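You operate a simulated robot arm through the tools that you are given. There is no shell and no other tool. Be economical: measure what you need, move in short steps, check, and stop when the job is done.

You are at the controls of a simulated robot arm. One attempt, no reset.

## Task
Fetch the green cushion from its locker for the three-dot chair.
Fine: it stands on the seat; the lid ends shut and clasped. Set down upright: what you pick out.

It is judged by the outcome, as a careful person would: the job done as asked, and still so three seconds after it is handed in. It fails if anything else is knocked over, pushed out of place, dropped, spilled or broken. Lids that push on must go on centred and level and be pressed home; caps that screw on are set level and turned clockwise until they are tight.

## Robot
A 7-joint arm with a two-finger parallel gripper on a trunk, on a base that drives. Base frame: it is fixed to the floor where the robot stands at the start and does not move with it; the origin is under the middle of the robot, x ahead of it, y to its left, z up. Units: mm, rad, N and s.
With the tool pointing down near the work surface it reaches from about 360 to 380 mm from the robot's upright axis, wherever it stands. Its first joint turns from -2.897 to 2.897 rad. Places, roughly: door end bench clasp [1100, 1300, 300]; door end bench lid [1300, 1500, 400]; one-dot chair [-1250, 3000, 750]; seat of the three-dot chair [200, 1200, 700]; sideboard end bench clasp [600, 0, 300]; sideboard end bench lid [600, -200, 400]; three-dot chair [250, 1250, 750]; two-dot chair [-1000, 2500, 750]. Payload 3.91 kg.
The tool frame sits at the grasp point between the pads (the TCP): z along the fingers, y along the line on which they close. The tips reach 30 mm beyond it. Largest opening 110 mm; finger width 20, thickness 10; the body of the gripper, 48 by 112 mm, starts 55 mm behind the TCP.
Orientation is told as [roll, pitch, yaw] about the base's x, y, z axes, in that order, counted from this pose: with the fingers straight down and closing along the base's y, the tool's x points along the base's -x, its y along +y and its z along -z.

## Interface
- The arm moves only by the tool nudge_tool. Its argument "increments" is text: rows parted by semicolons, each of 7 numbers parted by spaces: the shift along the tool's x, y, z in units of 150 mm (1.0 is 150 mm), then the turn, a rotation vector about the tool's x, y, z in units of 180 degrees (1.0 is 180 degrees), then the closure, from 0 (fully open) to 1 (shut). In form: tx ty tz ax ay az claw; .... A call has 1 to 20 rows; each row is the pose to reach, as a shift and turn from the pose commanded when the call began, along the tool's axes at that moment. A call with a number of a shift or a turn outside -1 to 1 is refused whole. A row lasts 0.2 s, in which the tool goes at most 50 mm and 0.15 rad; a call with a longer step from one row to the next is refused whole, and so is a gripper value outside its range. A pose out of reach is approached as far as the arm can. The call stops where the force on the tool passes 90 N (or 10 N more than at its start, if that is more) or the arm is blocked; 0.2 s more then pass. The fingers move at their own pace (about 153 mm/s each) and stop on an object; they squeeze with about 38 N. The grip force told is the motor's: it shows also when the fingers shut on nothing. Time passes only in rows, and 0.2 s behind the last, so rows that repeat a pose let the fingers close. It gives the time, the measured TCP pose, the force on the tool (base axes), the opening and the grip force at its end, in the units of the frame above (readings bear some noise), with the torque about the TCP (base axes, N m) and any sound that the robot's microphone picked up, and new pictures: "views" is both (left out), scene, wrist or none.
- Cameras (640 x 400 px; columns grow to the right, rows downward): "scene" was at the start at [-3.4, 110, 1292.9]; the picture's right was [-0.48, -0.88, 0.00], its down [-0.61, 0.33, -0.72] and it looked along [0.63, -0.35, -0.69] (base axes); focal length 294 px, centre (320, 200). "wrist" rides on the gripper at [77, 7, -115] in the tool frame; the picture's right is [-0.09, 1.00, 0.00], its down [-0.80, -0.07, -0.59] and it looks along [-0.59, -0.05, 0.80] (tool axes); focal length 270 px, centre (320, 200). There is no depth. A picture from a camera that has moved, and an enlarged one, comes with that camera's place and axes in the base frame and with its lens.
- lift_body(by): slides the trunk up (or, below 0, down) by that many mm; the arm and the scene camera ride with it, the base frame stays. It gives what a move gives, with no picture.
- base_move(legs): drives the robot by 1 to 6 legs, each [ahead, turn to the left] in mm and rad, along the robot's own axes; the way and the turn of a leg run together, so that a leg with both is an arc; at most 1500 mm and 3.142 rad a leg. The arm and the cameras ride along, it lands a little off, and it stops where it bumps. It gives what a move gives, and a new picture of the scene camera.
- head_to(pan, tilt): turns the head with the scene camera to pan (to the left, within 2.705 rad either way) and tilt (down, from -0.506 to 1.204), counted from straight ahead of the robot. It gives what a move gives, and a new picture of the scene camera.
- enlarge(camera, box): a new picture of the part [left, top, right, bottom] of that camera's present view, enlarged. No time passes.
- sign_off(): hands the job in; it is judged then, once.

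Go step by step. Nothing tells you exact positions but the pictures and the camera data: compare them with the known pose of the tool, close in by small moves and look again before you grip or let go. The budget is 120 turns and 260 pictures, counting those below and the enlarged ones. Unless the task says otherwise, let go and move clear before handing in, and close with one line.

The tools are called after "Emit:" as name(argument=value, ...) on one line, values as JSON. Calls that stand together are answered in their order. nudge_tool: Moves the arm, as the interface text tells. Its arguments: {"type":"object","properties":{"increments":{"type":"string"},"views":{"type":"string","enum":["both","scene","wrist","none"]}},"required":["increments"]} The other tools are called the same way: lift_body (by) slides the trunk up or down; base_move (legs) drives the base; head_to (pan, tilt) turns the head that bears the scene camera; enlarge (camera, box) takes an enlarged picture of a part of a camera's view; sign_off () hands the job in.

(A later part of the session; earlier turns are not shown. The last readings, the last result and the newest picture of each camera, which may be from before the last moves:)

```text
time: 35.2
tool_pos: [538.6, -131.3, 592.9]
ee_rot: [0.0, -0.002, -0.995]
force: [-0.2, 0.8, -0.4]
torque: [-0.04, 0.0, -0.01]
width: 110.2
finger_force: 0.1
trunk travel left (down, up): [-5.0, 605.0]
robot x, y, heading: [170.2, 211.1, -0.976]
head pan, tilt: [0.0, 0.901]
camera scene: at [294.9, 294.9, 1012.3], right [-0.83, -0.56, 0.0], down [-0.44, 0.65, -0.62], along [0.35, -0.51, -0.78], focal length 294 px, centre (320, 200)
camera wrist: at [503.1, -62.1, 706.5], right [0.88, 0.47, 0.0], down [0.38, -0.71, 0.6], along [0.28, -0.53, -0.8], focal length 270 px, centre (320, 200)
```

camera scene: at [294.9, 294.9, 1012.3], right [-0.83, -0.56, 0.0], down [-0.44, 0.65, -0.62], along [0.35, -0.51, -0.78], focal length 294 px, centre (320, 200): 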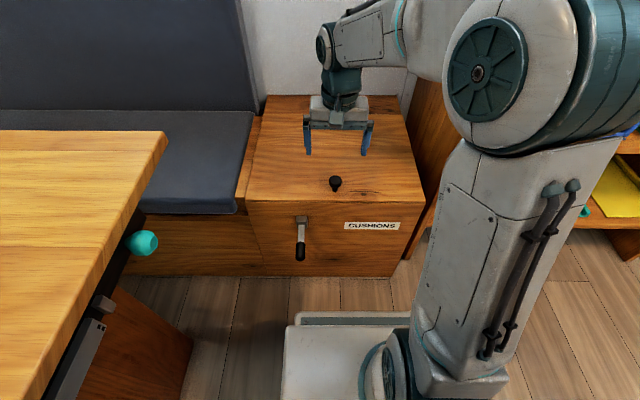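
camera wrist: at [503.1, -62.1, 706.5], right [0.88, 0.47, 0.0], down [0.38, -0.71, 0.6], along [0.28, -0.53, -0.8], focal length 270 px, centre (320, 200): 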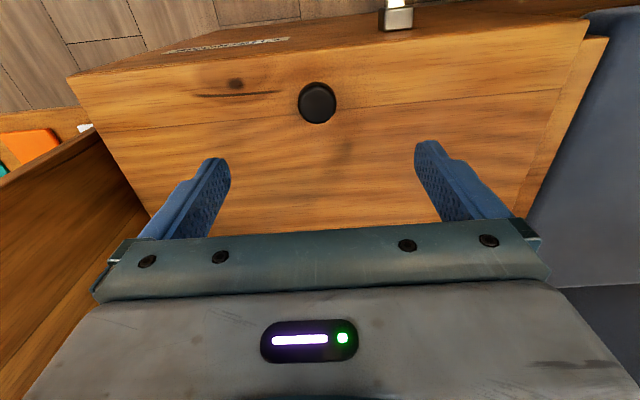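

Knob top triangulates to (533, -126, 471). I descend over it and grip.

Emit:
nudge_tool(increments="0.05 -0.01 0.25 0 0 0 0; 0.05 -0.01 0.5 0 0 0 0; 0.05 -0.01 0.7 0 0 0 0; 0.05 -0.01 0.8 0 0 0 0; 0.05 -0.01 0.8 0 0 0 0.5; 0.05 -0.01 0.8 0 0 0 1; 0.05 -0.01 0.8 0 0 0 1; 0.05 -0.01 0.8 0 0 0 1", views="both")

```text
time: 36.6
tool_pos: [533.9, -127.9, 479.3]
ee_rot: [0.0, -0.021, -0.997]
force: [-1.8, 12.9, 49.1]
torque: [0.91, 1.72, -0.02]
width: 31.8
finger_force: 38.1
trunk travel left (down, up): [-5.0, 605.0]
robot x, y, heading: [173.2, 213.2, -0.977]
head pan, tilt: [0.0, 0.901]
stopped in row 6: the force on the tool passed its limit at 159 N (the readings are from after the stop); the commanded pose is now the measured one
camera scene: at [293.2, 296.8, 1012.1], right [-0.83, -0.56, 0.0], down [-0.44, 0.65, -0.62], along [0.35, -0.52, -0.78], focal length 294 px, centre (320, 200)
camera wrist: at [497.6, -56.1, 592.9], right [0.88, 0.47, 0.0], down [0.37, -0.7, 0.61], along [0.29, -0.54, -0.79], focal length 270 px, centre (320, 200)
```

scene: 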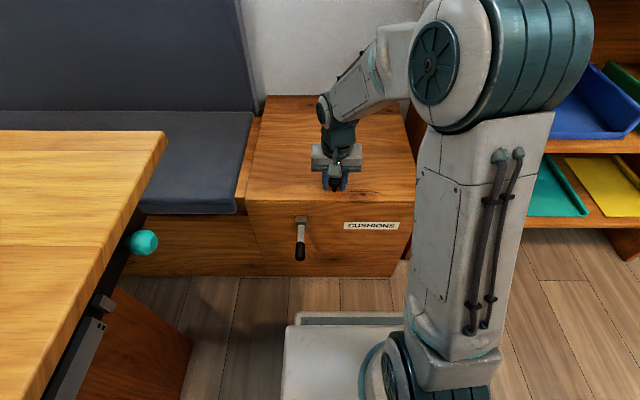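
wrist: 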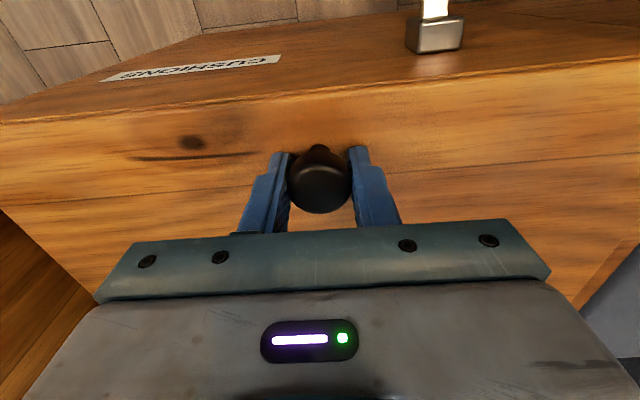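

The knob is held but from here the fully open lid would be out of reach, so I'll release, rise, and drive 85 mm closer.

Emit:
nudge_tool(increments="0 0 -0.05 0 0 0 0; 0 0 -0.05 0 0 0 0; 0 0 -0.3 0 0 0 0; 0 0 -0.6 0 0 0 0", views="none")

Emit:
base_move(legs=[[85, 0]])

Emit:
nudge_tool(increments="0.2 0 0 0 0 0 0; 0.4 0 0 0 0 0 0; 0.55 0 0 0 0 0 0", views="both")

```text
time: 37.6
tool_pos: [530.3, -127.1, 562.9]
ee_rot: [-0.001, -0.012, -1.0]
force: [1.0, 0.2, 0.3]
torque: [0.01, 0.02, -0.01]
width: 109.9
finger_force: 0.0
trunk travel left (down, up): [-5.0, 605.0]
robot x, y, heading: [169.0, 208.0, -0.972]
head pan, tilt: [0.0, 0.901]
```

```text
time: 38.7
tool_pos: [578.6, -197.0, 563.9]
ee_rot: [-0.002, -0.015, -1.003]
force: [-0.2, -0.1, 0.1]
torque: [0.03, 0.0, 0.0]
width: 110.1
finger_force: 0.0
trunk travel left (down, up): [-5.0, 605.0]
robot x, y, heading: [216.3, 142.0, -0.979]
head pan, tilt: [0.0, 0.901]
camera scene: at [342.3, 224.2, 1012.3], right [-0.83, -0.56, 0.0], down [-0.44, 0.65, -0.62], along [0.35, -0.52, -0.78], focal length 294 px, centre (320, 200)
```

scene: 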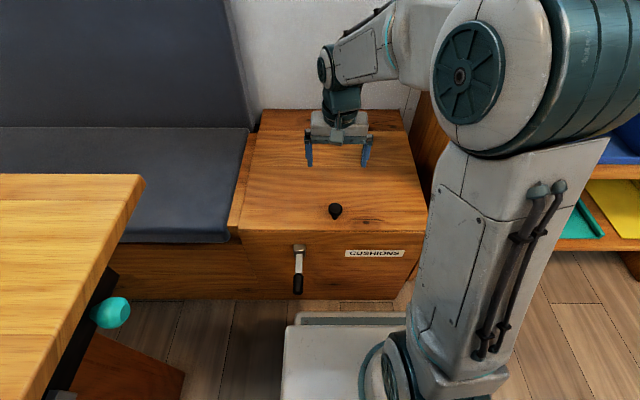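

```text
time: 39.5
tool_pos: [531.3, -126.6, 560.3]
ee_rot: [-0.001, -0.014, -1.003]
force: [0.3, 0.0, -0.4]
torque: [-0.01, 0.01, 0.01]
width: 110.0
finger_force: 0.1
trunk travel left (down, up): [-5.0, 605.0]
robot x, y, heading: [219.9, 138.0, -0.981]
head pan, tilt: [0.0, 0.901]
camera scene: at [342.4, 224.1, 1012.3], right [-0.83, -0.56, 0.0], down [-0.44, 0.65, -0.62], along [0.35, -0.52, -0.78], focal length 294 px, centre (320, 200)
camera wrist: at [496.2, -55.8, 674.0], right [0.89, 0.46, 0.0], down [0.37, -0.71, 0.61], along [0.28, -0.54, -0.8], focal length 270 px, centre (320, 200)
```

scene: 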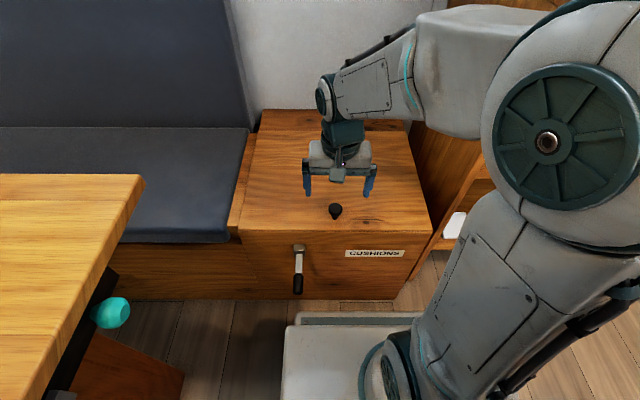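
wrist: 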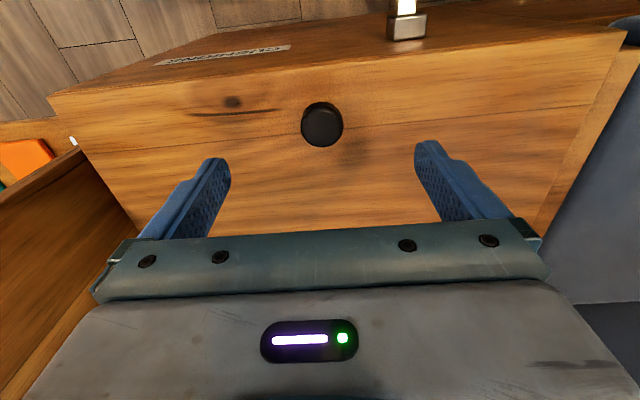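

Emit:
nudge_tool(increments="-0.017 0.01 0.25 0 0 0 0; -0.017 0.01 0.45 0 0 0 0; -0.017 0.01 0.5 0 0 0 0.4; -0.017 0.01 0.5 0 0 0 0.8; -0.017 0.01 0.5 0 0 0 1; -0.017 0.01 0.5 0 0 0 1", views="none")

```text
time: 40.9
tool_pos: [536.7, -129.5, 485.9]
ee_rot: [-0.001, -0.014, -0.999]
force: [5.5, 2.0, -3.4]
torque: [0.3, -0.91, -0.03]
width: 31.7
finger_force: 44.4
trunk travel left (down, up): [-5.0, 605.0]
robot x, y, heading: [215.8, 138.1, -0.982]
head pan, tilt: [0.0, 0.901]
```

Emit:
nudge_tool(increments="0 0 -0.07 0 0 0 1; 0 0 -0.14 0 0 0 1; 0 0 -0.2 0 0 0 1", views="both")

```text
time: 41.7
tool_pos: [537.3, -131.4, 516.5]
ee_rot: [-0.004, -0.014, -1.0]
force: [13.7, -9.6, -14.7]
torque: [1.07, -0.1, -0.05]
width: 31.7
finger_force: 44.8
trunk travel left (down, up): [-5.0, 605.0]
robot x, y, heading: [219.5, 141.0, -0.975]
head pan, tilt: [0.0, 0.901]
camera scene: at [343.6, 223.1, 1012.2], right [-0.83, -0.56, 0.0], down [-0.44, 0.65, -0.62], along [0.34, -0.52, -0.78], focal length 294 px, centre (320, 200)
camera wrist: at [501.2, -60.5, 629.9], right [0.89, 0.46, 0.0], down [0.37, -0.71, 0.61], along [0.28, -0.54, -0.8], focal length 270 px, centre (320, 200)
```

scene: 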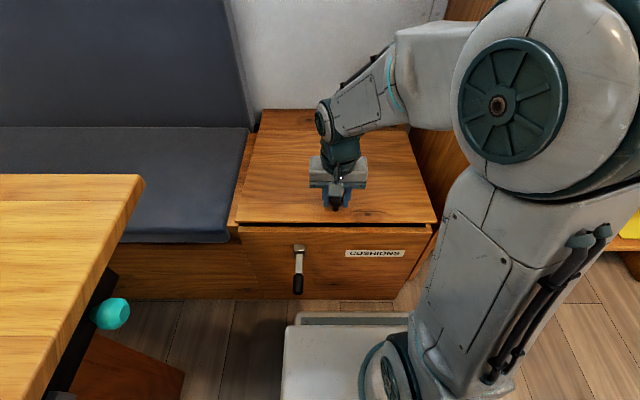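
wrist: 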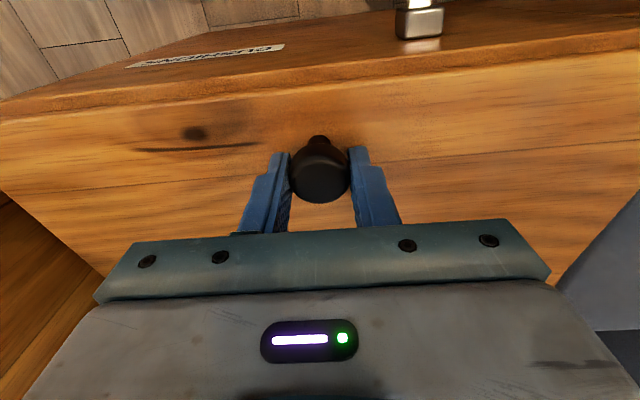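

The lid lifts freely. I'll follow the hinge arc upward in stages.

Emit:
nudge_tool(increments="-0.08 0 -0.24 0 0 0 1; -0.19 0 -0.52 0 0 0 1; -0.32 0 -0.753 0 0 0 1; -0.32 0 -0.753 0 0 0 1", views="both")

```text
time: 42.7
tool_pos: [560.6, -167.1, 631.6]
ee_rot: [0.002, -0.011, -0.996]
force: [31.8, 23.7, -11.8]
torque: [0.98, 0.7, 0.17]
width: 31.8
finger_force: 45.0
trunk travel left (down, up): [-5.0, 605.0]
robot x, y, heading: [218.6, 140.5, -0.974]
head pan, tilt: [0.0, 0.901]
camera scene: at [344.2, 226.0, 1011.9], right [-0.83, -0.56, 0.0], down [-0.44, 0.65, -0.62], along [0.35, -0.52, -0.78], focal length 294 px, centre (320, 200)
camera wrist: at [524.7, -97.2, 745.0], right [0.88, 0.47, 0.0], down [0.37, -0.71, 0.6], along [0.28, -0.53, -0.8], focal length 270 px, centre (320, 200)
```

scene: 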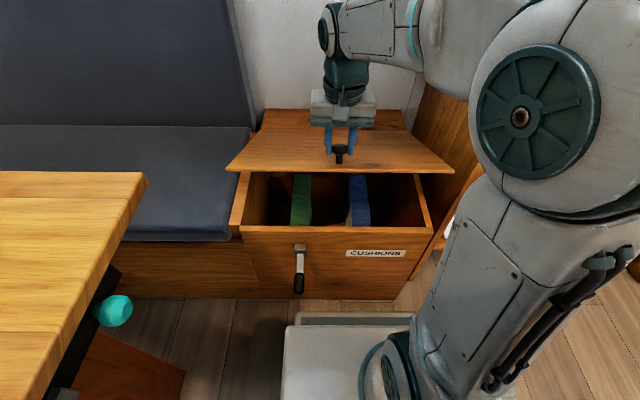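
wrist: 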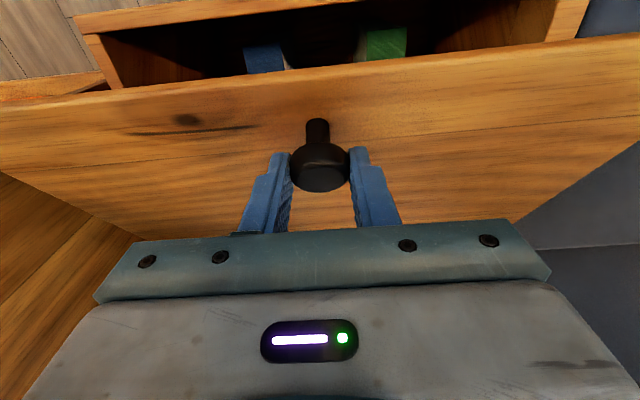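

The lid opens smoothly, revealing a green and a blue cushion standing inside. Continuing the arc with a slight leftward correction.

Emit:
nudge_tool(increments="-0.133 0.03 -0.187 0 0 0 1; -0.307 0.035 -0.387 0 0 0 1; -0.447 0.04 -0.513 0 0 0 1; -0.6 0.045 -0.627 0 0 0 1; -0.76 0.05 -0.727 0 0 0 1; -0.933 0.055 -0.813 0 0 0 1; -0.933 0.055 -0.813 0 0 0 1", views="both")

```text
time: 44.3
tool_pos: [639.7, -286.4, 757.9]
ee_rot: [-0.004, -0.015, -1.007]
force: [-33.4, -11.2, -0.8]
torque: [0.65, 1.62, 0.36]
width: 31.6
finger_force: 45.0
trunk travel left (down, up): [-5.0, 605.0]
robot x, y, heading: [215.9, 143.1, -0.985]
head pan, tilt: [0.0, 0.901]
camera scene: at [340.8, 222.6, 1012.8], right [-0.83, -0.55, 0.0], down [-0.43, 0.65, -0.62], along [0.34, -0.52, -0.78], focal length 294 px, centre (320, 200)
camera wrist: at [605.0, -215.2, 871.1], right [0.89, 0.46, 0.0], down [0.37, -0.71, 0.61], along [0.27, -0.54, -0.8], focal length 270 px, centre (320, 200)
```

scene: 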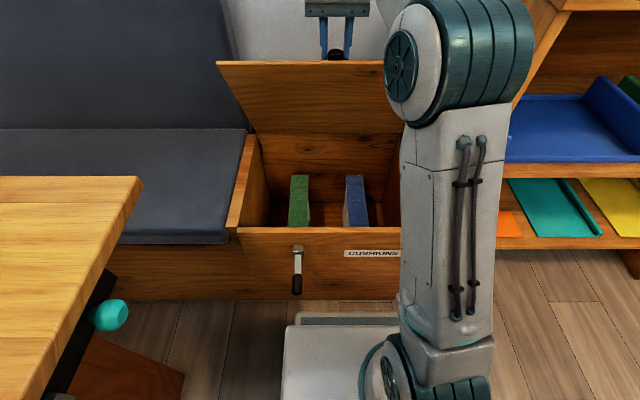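
wrist: 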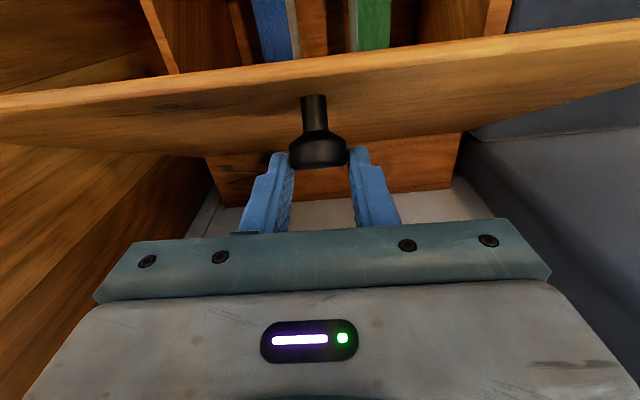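

Emit:
nudge_tool(increments="-0.18 -0.02 -0.073 0 0 0 1; -0.36 -0.02 -0.127 0 0 0 1; -0.547 -0.02 -0.167 0 0 0 1; -0.733 -0.02 -0.187 0 0 0 1; -0.733 -0.02 -0.187 0 0 0 1", views="scene")

```text
time: 45.5
tool_pos: [673.2, -337.0, 777.4]
ee_rot: [0.0, -0.014, -1.001]
force: [-27.0, -7.8, 1.4]
torque: [0.93, 1.3, 0.32]
width: 31.4
finger_force: 44.6
out of reach, approached as far as the arm can: row 3, 4, 5
trunk travel left (down, up): [-5.0, 605.0]
robot x, y, heading: [217.7, 139.9, -0.987]
head pan, tilt: [0.0, 0.901]
camera scene: at [340.9, 222.8, 1012.6], right [-0.83, -0.55, 0.0], down [-0.43, 0.65, -0.62], along [0.34, -0.52, -0.78], focal length 294 px, centre (320, 200)
```

scene: 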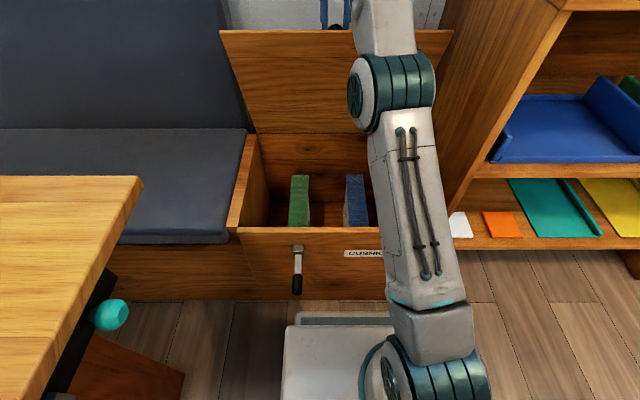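

The arm runs out of reach at about 72°. I'll lower the lid back along its arc, then retry with a higher trunk and closer stance. First a small step back to verify the commanded reference.

Emit:
nudge_tool(increments="0.19 -0.02 0.02 0 0 0 1; 0.19 -0.02 0.02 0 0 0 1", views="none")

```text
time: 46.1
tool_pos: [659.6, -315.1, 771.2]
ee_rot: [-0.001, -0.013, -0.999]
force: [-8.9, -19.1, -15.2]
torque: [-1.46, -0.52, 0.41]
width: 31.7
finger_force: 45.3
trunk travel left (down, up): [-5.0, 605.0]
robot x, y, heading: [219.9, 140.2, -0.988]
head pan, tilt: [0.0, 0.901]
```

Emit:
nudge_tool(increments="0.22 0 0.12 0 0 0 1; 0.393 0 0.207 0 0 0 1; 0.553 0 0.307 0 0 0 1; 0.707 0 0.42 0 0 0 1; 0.847 0 0.547 0 0 0 1; 0.973 0 0.687 0 0 0 1; 0.973 0 0.687 0 0 0 1", views="none")

```text
time: 47.7
tool_pos: [578.1, -193.0, 664.2]
ee_rot: [-0.003, -0.014, -1.003]
force: [-34.6, -7.3, 11.4]
torque: [-1.01, -0.02, 0.24]
width: 31.6
finger_force: 44.8
trunk travel left (down, up): [-5.0, 605.0]
robot x, y, heading: [215.9, 138.8, -0.982]
head pan, tilt: [0.0, 0.901]
```

Emit:
nudge_tool(increments="0.18 -0.02 0.233 0 0 0 1; 0.307 -0.02 0.467 0 0 0 1; 0.42 -0.02 0.747 0 0 0 1; 0.48 -0.02 0.98 0 0 0 1; 0.48 -0.02 0.98 0 0 0 1", views="none")

Emit:
nudge_tool(increments="0.01 0 0.1 0 0 0 1; 0.02 0 0.2 0 0 0 1; 0.02 0 0.2 0 0 0 1", views="scene")

```text
time: 48.9
tool_pos: [539.5, -133.4, 517.3]
ee_rot: [0.001, -0.013, -0.998]
force: [-6.9, -2.4, -0.7]
torque: [-1.36, -0.18, 0.28]
width: 31.6
finger_force: 44.7
trunk travel left (down, up): [-5.0, 605.0]
robot x, y, heading: [218.5, 140.9, -0.979]
head pan, tilt: [0.0, 0.901]
```

```text
time: 49.7
tool_pos: [537.1, -132.0, 493.5]
ee_rot: [0.001, -0.022, -1.001]
force: [-2.1, 4.4, 64.5]
torque: [1.34, 0.8, -0.21]
width: 31.6
finger_force: 44.9
trunk travel left (down, up): [-5.0, 605.0]
robot x, y, heading: [216.5, 143.5, -0.979]
head pan, tilt: [0.0, 0.901]
camera scene: at [339.6, 225.9, 1013.5], right [-0.83, -0.56, 0.0], down [-0.44, 0.65, -0.62], along [0.35, -0.52, -0.78], focal length 294 px, centre (320, 200)
```

scene: 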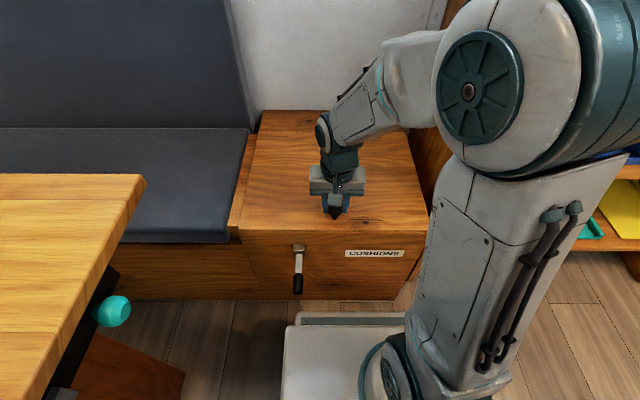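

Lid is shut again. I release, rise, raise the trunk 120 mm and drive 35 mm closer.

Emit:
nudge_tool(increments="0 0 0.0 0 0 0 0.3; 0 0 0.0 0 0 0 0; 0 0 -0.25 0 0 0 0; 0 0 -0.5 0 0 0 0", views="none")

Emit:
lift_body(by=120)

Emit:
base_move(legs=[[35, 0]])

Emit:
nudge_tool(increments="0.2 0 0.25 0 0 0 0; 0.23 0 0.5 0 0 0 0; 0.23 0 0.75 0 0 0 0", views="both")

```text
time: 50.7
tool_pos: [536.3, -133.1, 564.0]
ee_rot: [0.0, -0.012, -1.002]
force: [-0.3, -0.6, -1.0]
torque: [0.04, 0.01, 0.01]
width: 109.9
finger_force: 0.0
trunk travel left (down, up): [-5.0, 605.0]
robot x, y, heading: [217.6, 141.0, -0.98]
head pan, tilt: [0.0, 0.901]
```

```text
time: 52.2
tool_pos: [536.6, -132.9, 684.4]
ee_rot: [-0.002, -0.014, -1.001]
force: [-0.3, -0.3, -0.5]
torque: [-0.02, 0.0, -0.02]
width: 110.0
finger_force: 0.0
trunk travel left (down, up): [-125.0, 485.0]
robot x, y, heading: [213.5, 141.0, -0.982]
head pan, tilt: [0.0, 0.901]
```

```text
time: 53.0
tool_pos: [556.5, -160.7, 684.0]
ee_rot: [-0.001, -0.015, -1.0]
force: [0.7, 0.3, -1.0]
torque: [-0.03, 0.03, -0.03]
width: 110.0
finger_force: 0.1
trunk travel left (down, up): [-125.0, 485.0]
robot x, y, heading: [234.9, 108.7, -0.979]
head pan, tilt: [0.0, 0.901]
camera scene: at [361.3, 195.6, 1132.3], right [-0.83, -0.56, 0.0], down [-0.44, 0.65, -0.62], along [0.34, -0.52, -0.78], focal length 294 px, centre (320, 200)
```

scene: 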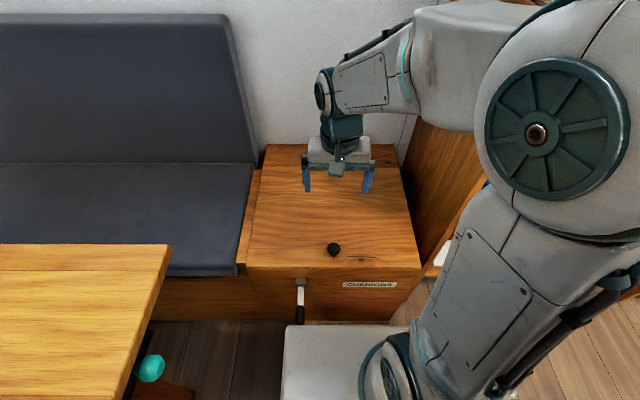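

```text
time: 53.8
tool_pos: [538.7, -131.7, 573.3]
ee_rot: [-0.003, -0.013, -0.999]
force: [0.4, 0.2, -0.1]
torque: [-0.06, -0.02, 0.01]
width: 109.9
finger_force: 0.0
trunk travel left (down, up): [-125.0, 485.0]
robot x, y, heading: [235.0, 111.1, -0.983]
head pan, tilt: [0.0, 0.901]
camera scene: at [361.1, 195.8, 1132.4], right [-0.83, -0.56, 0.0], down [-0.43, 0.65, -0.62], along [0.34, -0.52, -0.78], focal length 294 px, centre (320, 200)
camera wrist: at [503.2, -61.5, 687.1], right [0.88, 0.47, 0.0], down [0.37, -0.7, 0.61], along [0.28, -0.54, -0.8], focal length 270 px, centre (320, 200)
```

scene: 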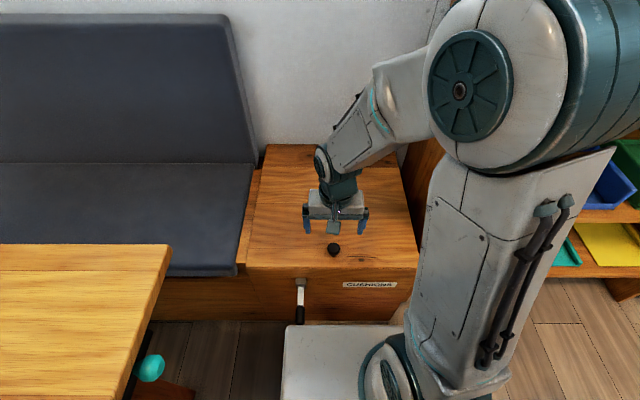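
wrist: 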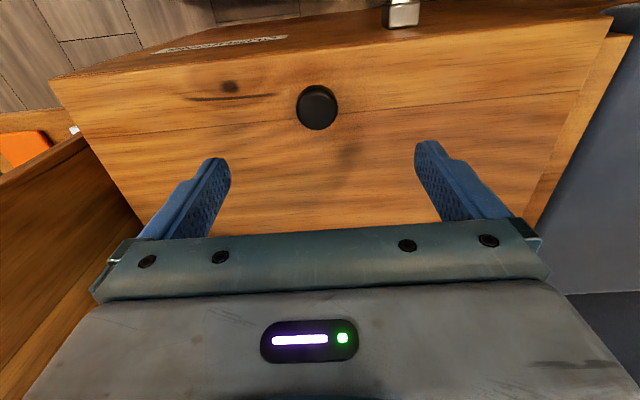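

Emit:
nudge_tool(increments="0.025 0 0.25 0 0 0 0; 0.025 0 0.45 0 0 0 0; 0.025 0 0.58 0 0 0 0.4; 0.025 0 0.58 0 0 0 0.8; 0.025 0 0.58 0 0 0 1; 0.025 0 0.58 0 0 0 1", views="none")

```text
time: 55.2
tool_pos: [535.1, -129.4, 484.8]
ee_rot: [-0.001, -0.013, -0.995]
force: [6.5, 4.9, -7.1]
torque: [0.87, -0.77, 0.01]
width: 31.7
finger_force: 45.0
trunk travel left (down, up): [-125.0, 485.0]
robot x, y, heading: [237.4, 112.8, -0.975]
head pan, tilt: [0.0, 0.901]
```

Emit:
nudge_tool(increments="-0.027 0 -0.207 0 0 0 1; -0.087 0 -0.447 0 0 0 1; -0.2 0.01 -0.727 0 0 0 1; -0.327 0.02 -0.96 0 0 0 1; -0.327 0.02 -0.96 0 0 0 1", views="none")

Emit:
nudge_tool(increments="-0.133 0.0 -0.187 0 0 0 1; -0.307 0.005 -0.387 0 0 0 1; -0.447 0.005 -0.513 0 0 0 1; -0.6 0.005 -0.627 0 0 0 1; -0.76 0.01 -0.727 0 0 0 1; -0.933 0.01 -0.813 0 0 0 1; -0.933 0.01 -0.813 0 0 0 1", views="none")

```text
time: 56.4
tool_pos: [561.9, -169.1, 626.3]
ee_rot: [-0.001, -0.013, -1.001]
force: [5.4, 6.2, -10.5]
torque: [0.79, 0.97, -0.03]
width: 31.9
finger_force: 45.2
trunk travel left (down, up): [-125.0, 485.0]
robot x, y, heading: [238.1, 111.6, -0.987]
head pan, tilt: [0.0, 0.901]
```

```text
time: 58.0
tool_pos: [639.7, -284.6, 752.0]
ee_rot: [-0.002, -0.012, -0.998]
force: [-27.3, -9.3, -7.3]
torque: [0.83, 1.17, 0.31]
width: 31.6
finger_force: 44.8
trunk travel left (down, up): [-125.0, 485.0]
robot x, y, heading: [240.1, 112.0, -0.987]
head pan, tilt: [0.0, 0.901]
```

Emit:
nudge_tool(increments="-0.18 -0.02 -0.073 0 0 0 1; -0.36 -0.025 -0.127 0 0 0 1; -0.547 -0.025 -0.167 0 0 0 1; -0.733 -0.03 -0.187 0 0 0 1; -0.927 -0.03 -0.2 0 0 0 1; -0.927 -0.03 -0.2 0 0 0 1", views="both")

```text
time: 59.4
tool_pos: [715.4, -404.4, 787.0]
ee_rot: [-0.003, -0.016, -0.998]
force: [0.3, 0.4, 0.7]
torque: [-0.02, 0.05, -0.03]
width: 0.0
finger_force: 37.6
trunk travel left (down, up): [-125.0, 485.0]
robot x, y, heading: [237.0, 112.0, -0.976]
head pan, tilt: [0.0, 0.901]
camera scene: at [361.5, 195.3, 1132.4], right [-0.83, -0.56, 0.0], down [-0.44, 0.65, -0.62], along [0.34, -0.52, -0.78], focal length 294 px, centre (320, 200)
camera wrist: at [678.4, -334.2, 900.4], right [0.88, 0.47, 0.0], down [0.37, -0.7, 0.61], along [0.28, -0.54, -0.8], focal length 270 px, centre (320, 200)
```

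scene: 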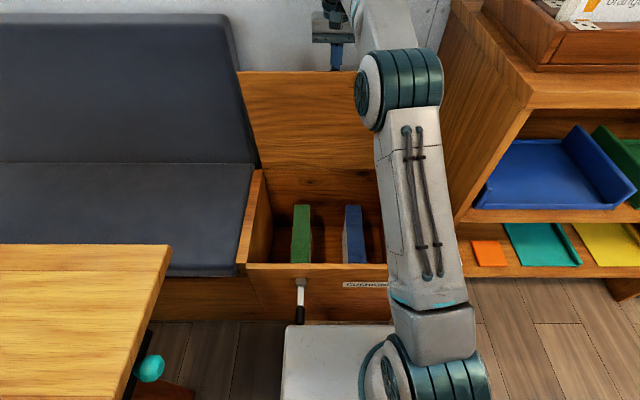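
wrist: 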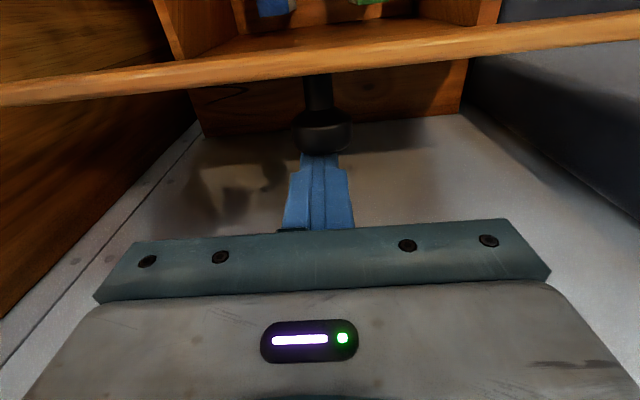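

The fingers slipped off the knob near vertical, and the lid seems to stay up. I wait briefly and check whether it stays.

Emit:
nudge_tool(increments="0 0 0 0 0 0 1; 0 0 0 0 0 0 1; 0 0 0 0 0 0 1; 0 0 0 0 0 0 1; 0 0 0 0 0 0 1", views="both")

```text
time: 60.6
tool_pos: [714.8, -404.6, 786.6]
ee_rot: [-0.001, -0.015, -0.999]
force: [0.3, 0.2, 0.4]
torque: [-0.02, 0.03, 0.02]
width: 0.1
finger_force: 37.2
trunk travel left (down, up): [-125.0, 485.0]
robot x, y, heading: [233.6, 114.8, -0.982]
head pan, tilt: [0.0, 0.901]
camera scene: at [361.3, 195.5, 1132.3], right [-0.83, -0.56, 0.0], down [-0.44, 0.65, -0.62], along [0.34, -0.52, -0.78], focal length 294 px, centre (320, 200)
camera wrist: at [678.0, -334.0, 900.2], right [0.88, 0.47, 0.0], down [0.37, -0.7, 0.61], along [0.28, -0.54, -0.8], focal length 270 px, centre (320, 200)
```

scene: 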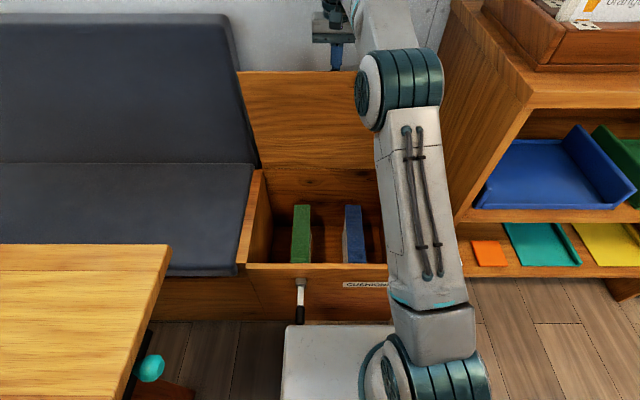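
wrist: 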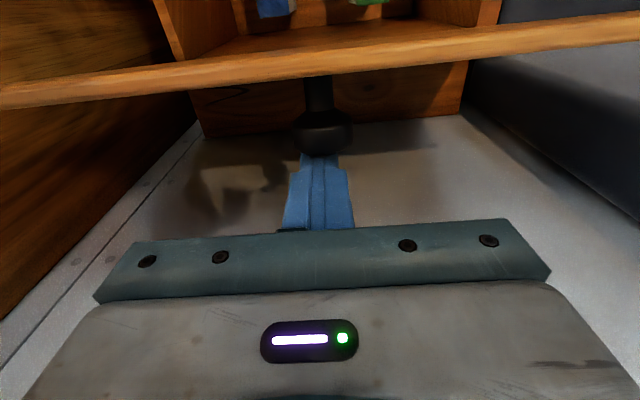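

The lid holds by itself. I lift the hand clear and bring it back over the lid edge to above the cushions.

Emit:
nudge_tool(increments="0 0 -0.27 0 0 0 1; 0 0 -0.53 0 0 0 1; 0 0 -0.8 0 0 0 0.5; 0.33 0 -0.8 0 0 0 0; 0.66 0 -0.8 0 0 0 0; 0.98 0 -0.8 0 0 0 0", views="none")

Emit:
nudge_tool(increments="0.33 0.1 0.1 0 0 0 0; 0.66 0.25 0.2 0 0 0 0; 0.95 0.4 0.3 0 0 0 0", views="both")

```text
time: 62.0
tool_pos: [632.0, -277.7, 903.0]
ee_rot: [-0.001, -0.014, -0.996]
force: [0.3, -0.7, 0.2]
torque: [0.01, 0.02, 0.0]
width: 109.7
finger_force: 0.1
out of reach, approached as far as the arm can: row 2, 3
trunk travel left (down, up): [-125.0, 485.0]
robot x, y, heading: [238.3, 113.1, -0.985]
head pan, tilt: [0.0, 0.901]
```

```text
refused: row 1 steps farther than a row can; nothing moved
```

Emit:
nudge_tool(increments="0.3 0.08 0.08 0 0 0 0; 0.58 0.2 0.16 0 0 0 0; 0.86 0.3 0.24 0 0 0 0; 0.95 0.4 0.3 0 0 0 0", views="both")

Emit:
enlarge(camera="scene", box=[230, 60, 430, 280])

```text
time: 63.0
tool_pos: [603.4, -124.9, 859.3]
ee_rot: [-0.002, -0.014, -1.0]
force: [0.2, 0.1, -0.3]
torque: [-0.01, -0.01, 0.04]
width: 109.9
finger_force: 0.1
trunk travel left (down, up): [-125.0, 485.0]
robot x, y, heading: [237.5, 110.9, -0.983]
head pan, tilt: [0.0, 0.901]
camera scene: at [361.2, 195.4, 1132.3], right [-0.83, -0.56, 0.0], down [-0.44, 0.65, -0.62], along [0.34, -0.52, -0.78], focal length 294 px, centre (320, 200)
camera wrist: at [568.2, -54.5, 972.4], right [0.88, 0.47, 0.0], down [0.37, -0.7, 0.61], along [0.28, -0.54, -0.8], focal length 270 px, centre (320, 200)
```

scene: 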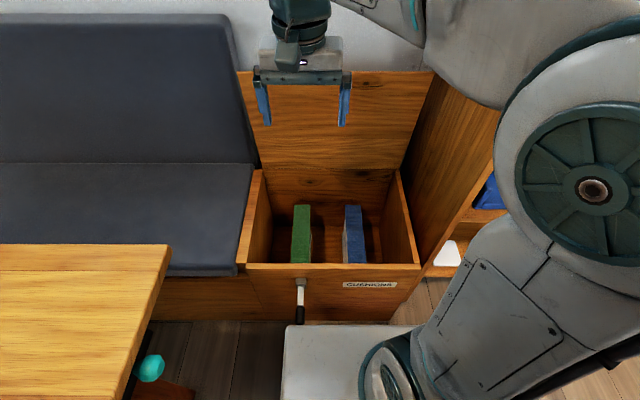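
wrist: 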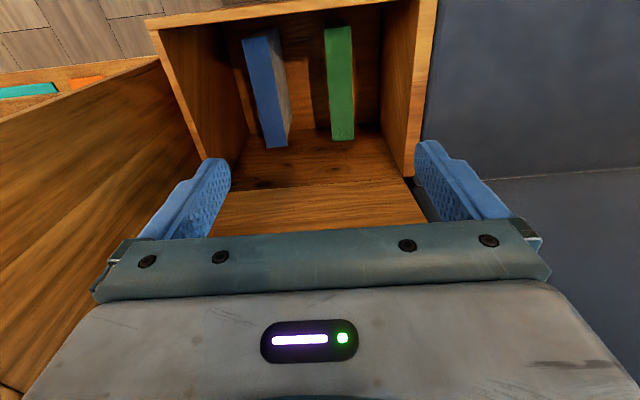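

```text
1.82 times, centred on (330, 170) of scene
camera zoom: at [361.2, 195.4, 1132.3], right [-0.83, -0.56, 0.0], down [-0.44, 0.65, -0.62], along [0.34, -0.52, -0.78], focal length 535 px, centre (302, 254)
```

zoom: 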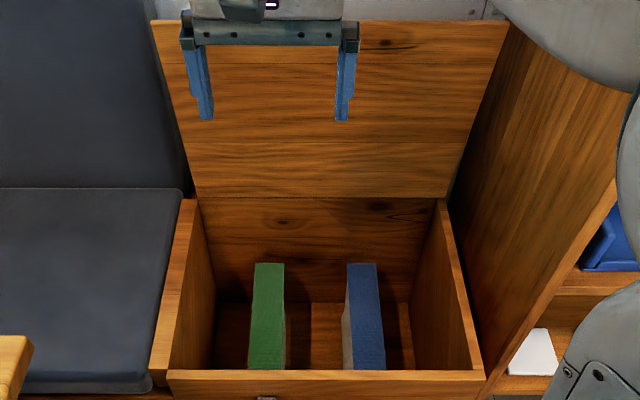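

The cushions stand on edge, about 57 mm thick; the green one's top is at roughly z 330, centre at 497 ahead and 206 left of the robot. I move above it and look again.

Emit:
nudge_tool(increments="-0.2 0.08 0.2 0 0 0 0; -0.4 0.16 0.4 0 0 0 0; -0.6 0.25 0.55 0 0 0 0; -0.64 0.25 0.8 0 0 0 0; -0.64 0.25 1.0 0 0 0 0", views="none")

Emit:
nudge_tool(increments="0 0 0.3 0 0 0 0; 0 0 0.6 0 0 0 0; 0 0 0.9 0 0 0 0", views="both")

```text
time: 64.2
tool_pos: [690.3, -187.7, 708.2]
ee_rot: [-0.003, -0.014, -0.995]
force: [-0.5, 0.3, -0.3]
torque: [-0.02, 0.0, -0.01]
width: 110.0
finger_force: 0.2
trunk travel left (down, up): [-125.0, 485.0]
robot x, y, heading: [233.9, 110.0, -0.985]
head pan, tilt: [0.0, 0.901]
```

```text
time: 65.0
tool_pos: [693.5, -189.9, 574.3]
ee_rot: [-0.002, -0.015, -0.997]
force: [-0.2, 0.9, 0.8]
torque: [0.02, 0.01, 0.0]
width: 110.0
finger_force: 0.0
trunk travel left (down, up): [-125.0, 485.0]
robot x, y, heading: [235.2, 112.2, -0.981]
head pan, tilt: [0.0, 0.901]
camera scene: at [361.1, 195.6, 1132.4], right [-0.83, -0.56, 0.0], down [-0.43, 0.65, -0.62], along [0.34, -0.52, -0.78], focal length 294 px, centre (320, 200)
camera wrist: at [657.9, -120.2, 687.4], right [0.89, 0.47, 0.0], down [0.37, -0.7, 0.61], along [0.28, -0.54, -0.8], focal length 270 px, centre (320, 200)
```

scene: 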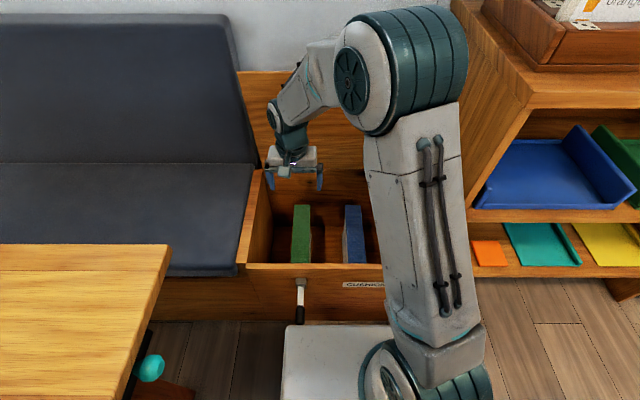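
wrist: 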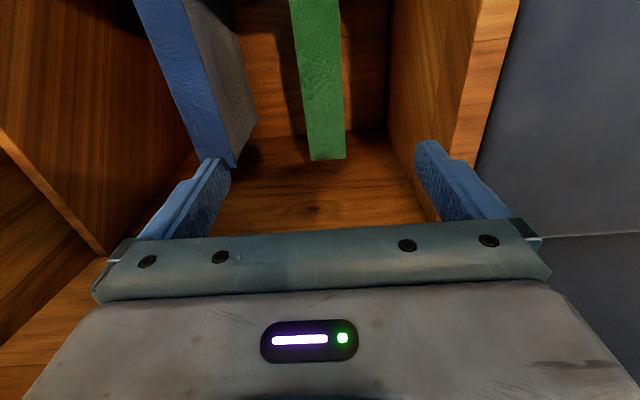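

Tool is right above the green cushion's middle and aligned with it. Descending.

Emit:
nudge_tool(increments="0 0 0.3 0 0 0 0; 0 0 0.6 0 0 0 0; 0 0 0.9 0 0 0 0; 0 0 1.0 0 0 0 0", views="both")

```text
time: 66.0
tool_pos: [693.0, -195.2, 424.7]
ee_rot: [-0.003, -0.014, -1.0]
force: [0.4, 0.4, -0.5]
torque: [0.0, -0.02, 0.02]
width: 109.9
finger_force: 0.1
trunk travel left (down, up): [-125.0, 485.0]
robot x, y, heading: [233.7, 112.0, -0.984]
head pan, tilt: [0.0, 0.901]
camera scene: at [361.2, 195.6, 1132.3], right [-0.83, -0.56, 0.0], down [-0.44, 0.65, -0.62], along [0.34, -0.52, -0.78], focal length 294 px, centre (320, 200)
camera wrist: at [657.3, -125.2, 538.0], right [0.88, 0.47, 0.0], down [0.37, -0.7, 0.61], along [0.28, -0.54, -0.8], focal length 270 px, centre (320, 200)
```

scene: 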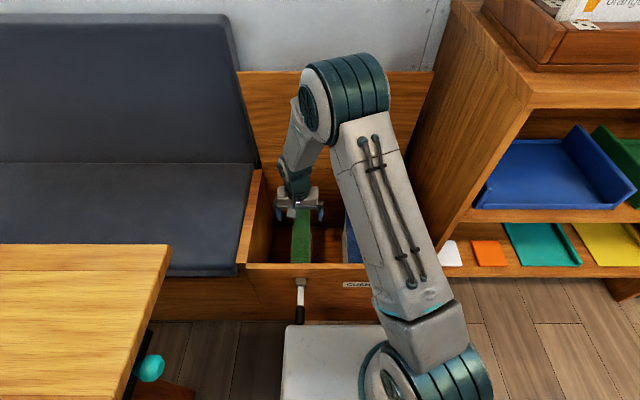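
wrist: 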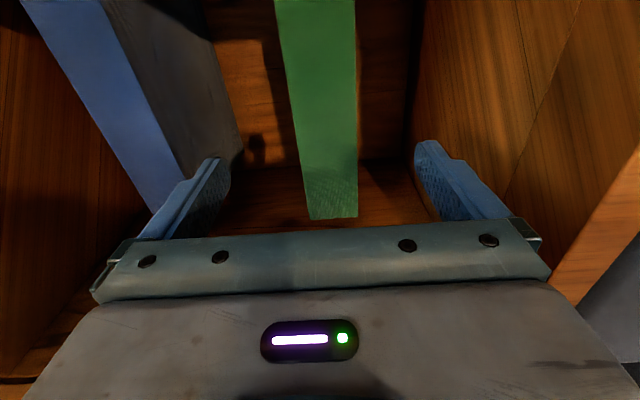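

Emit:
nudge_tool(increments="0 0 0.3 0 0 0 0; 0 0 0.6 0 0 0 0; 0 0 0.87 0 0 0 0; 0 0 0.87 0 0 0 0", views="wrist")

```text
time: 67.0
tool_pos: [691.6, -191.4, 292.4]
ee_rot: [0.0, -0.015, -0.998]
force: [0.5, -0.2, -1.2]
torque: [0.01, -0.02, -0.05]
width: 110.1
finger_force: 0.1
trunk travel left (down, up): [-125.0, 485.0]
robot x, y, heading: [234.5, 108.9, -0.986]
head pan, tilt: [0.0, 0.901]
camera wrist: at [656.9, -122.0, 405.8], right [0.88, 0.47, 0.0], down [0.37, -0.7, 0.61], along [0.28, -0.54, -0.8], focal length 270 px, centre (320, 200)
```

wrist: 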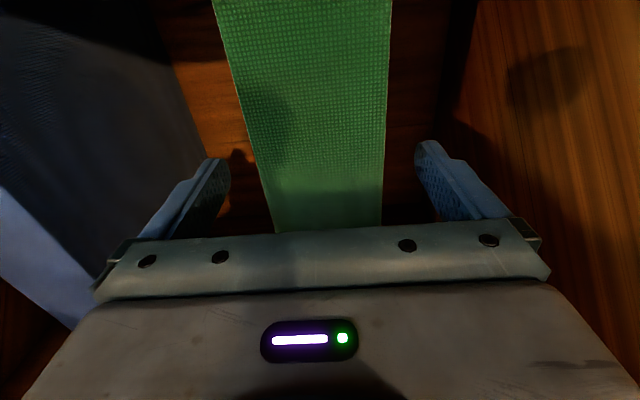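

Emit:
nudge_tool(increments="0 0 0 0 0 0 0.3; 0 0 0 0 0 0 0.6; 0 0 0 0 0 0 1; 0 0 0 0 0 0 1; 0 0 0 0 0 0 1", views="wrist")

```text
time: 68.2
tool_pos: [691.9, -192.3, 292.4]
ee_rot: [-0.001, -0.014, -0.998]
force: [0.9, 0.1, 0.6]
torque: [-0.05, -0.21, 0.06]
width: 57.8
finger_force: 37.9
trunk travel left (down, up): [-125.0, 485.0]
robot x, y, heading: [233.9, 114.4, -0.981]
head pan, tilt: [0.0, 0.901]
camera wrist: at [656.9, -121.9, 406.2], right [0.88, 0.47, 0.0], down [0.37, -0.7, 0.61], along [0.28, -0.54, -0.8], focal length 270 px, centre (320, 200)
```

wrist: 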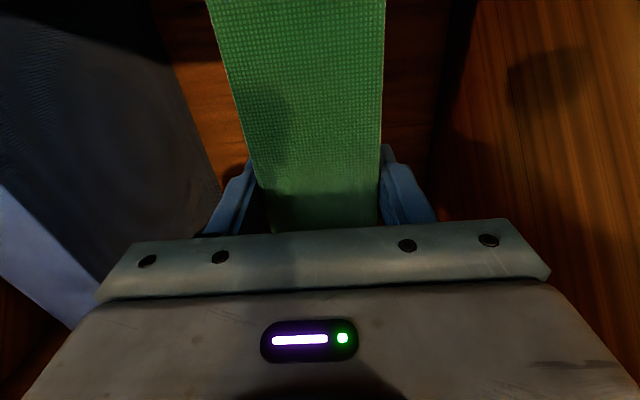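

Cushion gripped at 58 mm. Lifting straight up.

Emit:
nudge_tool(increments="0 0 -0.15 0 0 0 1; 0 0 -0.3 0 0 0 1; 0 0 -0.5 0 0 0 1; 0 0 -0.7 0 0 0 1; 0 0 -0.9 0 0 0 1", views="both")

```text
time: 69.4
tool_pos: [692.3, -189.3, 425.8]
ee_rot: [-0.004, -0.013, -0.999]
force: [-0.9, 0.6, -3.5]
torque: [-0.01, 0.0, -0.01]
width: 57.6
finger_force: 38.1
trunk travel left (down, up): [-125.0, 485.0]
robot x, y, heading: [236.9, 111.7, -0.984]
head pan, tilt: [0.0, 0.901]
camera scene: at [361.7, 195.3, 1132.2], right [-0.83, -0.56, 0.0], down [-0.44, 0.65, -0.62], along [0.34, -0.52, -0.78], focal length 294 px, centre (320, 200)
camera wrist: at [656.3, -119.0, 540.1], right [0.88, 0.47, 0.0], down [0.37, -0.7, 0.6], along [0.28, -0.54, -0.8], focal length 270 px, centre (320, 200)
```

scene: 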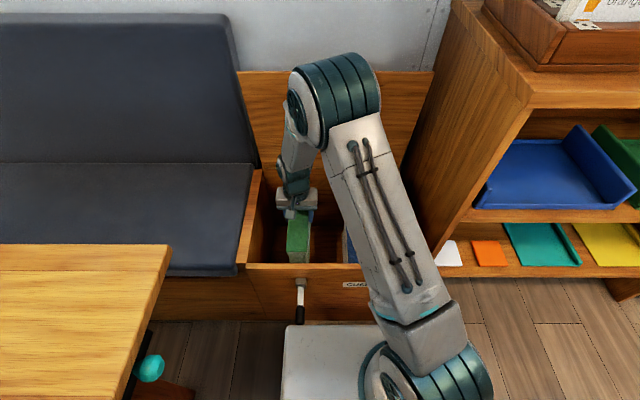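
wrist: 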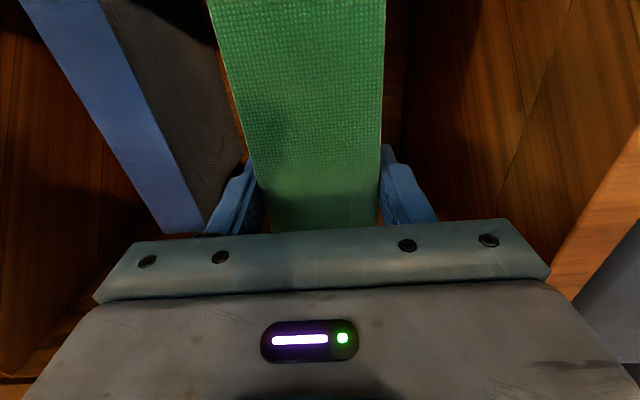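

It weighs about 0.4 kg and hangs level. I lift it past the rim.

Emit:
nudge_tool(increments="0 0 -0.25 0 0 0 1; 0.02 0 -0.5 0 0 0 1; 0.04 0 -0.75 0 0 0 1; 0.05 0 -1.0 0 0 0 1", views="none")

Emit:
nudge_tool(increments="0 0 -0.25 0 0 0 1; 0 0 -0.5 0 0 0 1; 0 0 -0.65 0 0 0 1", views="both")

```text
time: 70.4
tool_pos: [688.9, -185.5, 579.9]
ee_rot: [-0.003, -0.012, -0.998]
force: [0.1, 0.3, -2.5]
torque: [-0.01, 0.0, 0.01]
width: 57.5
finger_force: 38.3
trunk travel left (down, up): [-125.0, 485.0]
robot x, y, heading: [234.8, 114.3, -0.982]
head pan, tilt: [0.0, 0.901]
```

```text
time: 71.2
tool_pos: [686.2, -182.3, 674.5]
ee_rot: [-0.001, -0.014, -0.998]
force: [0.7, -0.4, -1.8]
torque: [0.0, -0.04, -0.02]
width: 57.8
finger_force: 38.0
trunk travel left (down, up): [-125.0, 485.0]
robot x, y, heading: [236.1, 110.6, -0.979]
head pan, tilt: [0.0, 0.901]
camera scene: at [361.5, 195.4, 1132.3], right [-0.83, -0.56, 0.0], down [-0.44, 0.65, -0.62], along [0.34, -0.52, -0.78], focal length 294 px, centre (320, 200)
camera wrist: at [649.5, -112.7, 788.5], right [0.88, 0.47, 0.0], down [0.37, -0.7, 0.6], along [0.28, -0.54, -0.8], focal length 270 px, centre (320, 200)
```

scene: 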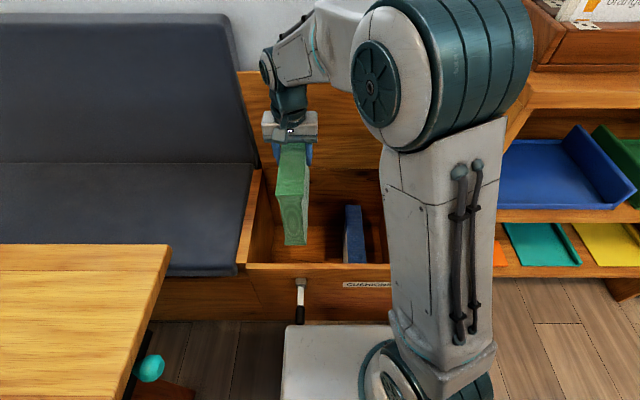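
wrist: 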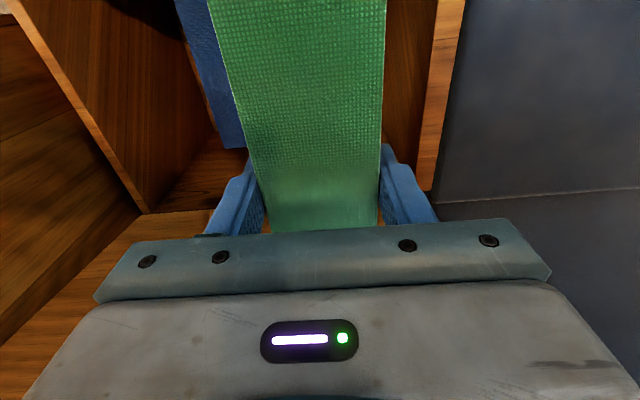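

The cushion is about 235 mm tall and clear of the rim. I retract it, back away, and raise the trunk for carrying.

Emit:
nudge_tool(increments="0.1 0 -0.1 0 0 0 1; 0.3 0 -0.2 0 0 0 1; 0.5 0 -0.3 0 0 0 1", views="none")

Emit:
base_move(legs=[[-300, 0]])

Emit:
lift_body(by=270)

Emit:
head_to(pan=2.0, tilt=0.5)

Emit:
head_to(pan=2.7, tilt=0.5)

```text
time: 72.0
tool_pos: [643.2, -117.5, 714.0]
ee_rot: [-0.002, -0.012, -0.997]
force: [0.0, -0.9, -2.8]
torque: [0.02, 0.03, 0.0]
width: 57.6
finger_force: 38.2
trunk travel left (down, up): [-125.0, 485.0]
robot x, y, heading: [238.3, 111.1, -0.985]
head pan, tilt: [0.0, 0.901]
```

```text
time: 74.1
tool_pos: [476.8, 132.7, 716.2]
ee_rot: [-0.002, -0.015, -0.997]
force: [0.7, -0.5, -2.3]
torque: [0.04, 0.02, 0.02]
width: 57.6
finger_force: 38.1
trunk travel left (down, up): [-125.0, 485.0]
robot x, y, heading: [67.6, 359.8, -0.981]
head pan, tilt: [0.0, 0.901]
camera scene: at [193.7, 446.7, 1132.3], right [-0.83, -0.56, 0.0], down [-0.44, 0.65, -0.62], along [0.35, -0.52, -0.78], focal length 294 px, centre (320, 200)
```

scene: 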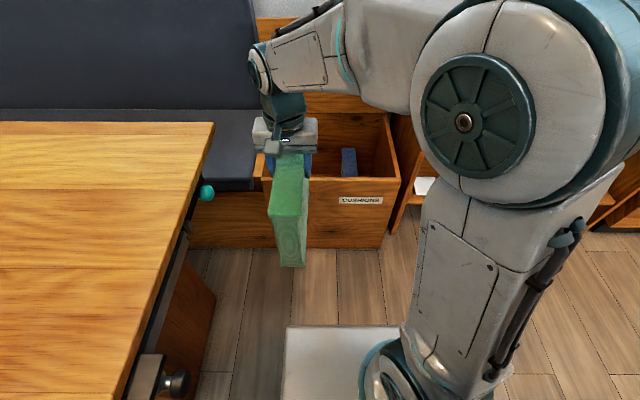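

```text
time: 76.8
tool_pos: [475.2, 132.2, 985.9]
ee_rot: [-0.001, -0.015, -0.997]
force: [-0.5, 0.7, -3.6]
torque: [-0.03, 0.02, -0.02]
width: 57.7
finger_force: 37.9
trunk travel left (down, up): [-395.0, 215.0]
robot x, y, heading: [71.6, 364.7, -0.977]
head pan, tilt: [0.0, 0.901]
```

```text
time: 78.8
tool_pos: [475.9, 132.6, 986.0]
ee_rot: [-0.002, -0.013, -0.998]
force: [-0.5, -0.1, -2.5]
torque: [0.05, 0.01, -0.03]
width: 57.6
finger_force: 37.6
trunk travel left (down, up): [-395.0, 215.0]
robot x, y, heading: [66.9, 366.4, -0.978]
head pan, tilt: [2.0, 0.499]
camera scene: at [199.3, 587.0, 1436.2], right [0.85, -0.52, 0.0], down [-0.25, -0.41, -0.88], along [0.46, 0.75, -0.48], focal length 294 px, centre (320, 200)
```

scene: 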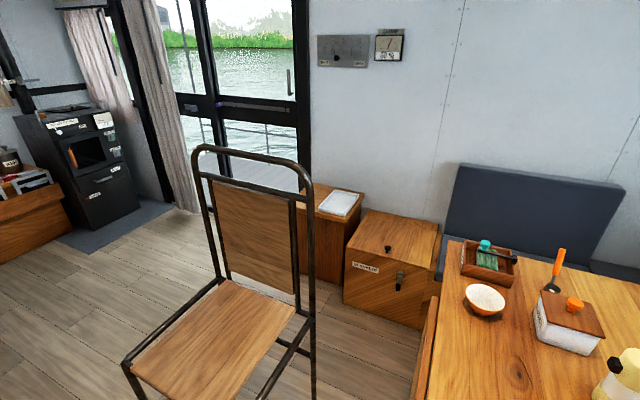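

```text
time: 79.8
tool_pos: [475.5, 133.4, 985.4]
ee_rot: [-0.002, -0.014, -0.995]
force: [0.5, 0.6, -3.2]
torque: [-0.02, -0.01, -0.01]
width: 57.7
finger_force: 38.2
trunk travel left (down, up): [-395.0, 215.0]
robot x, y, heading: [70.5, 363.8, -0.977]
head pan, tilt: [2.7, 0.499]
camera scene: at [138.2, 599.4, 1436.2], right [0.99, 0.15, 0.0], down [0.07, -0.47, -0.88], along [-0.13, 0.87, -0.48], focal length 294 px, centre (320, 200)
```

scene: 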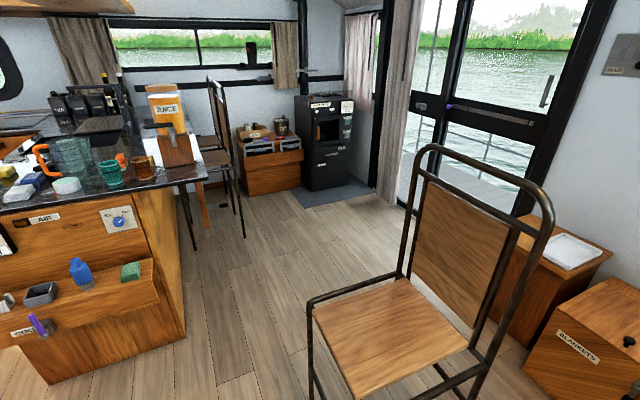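

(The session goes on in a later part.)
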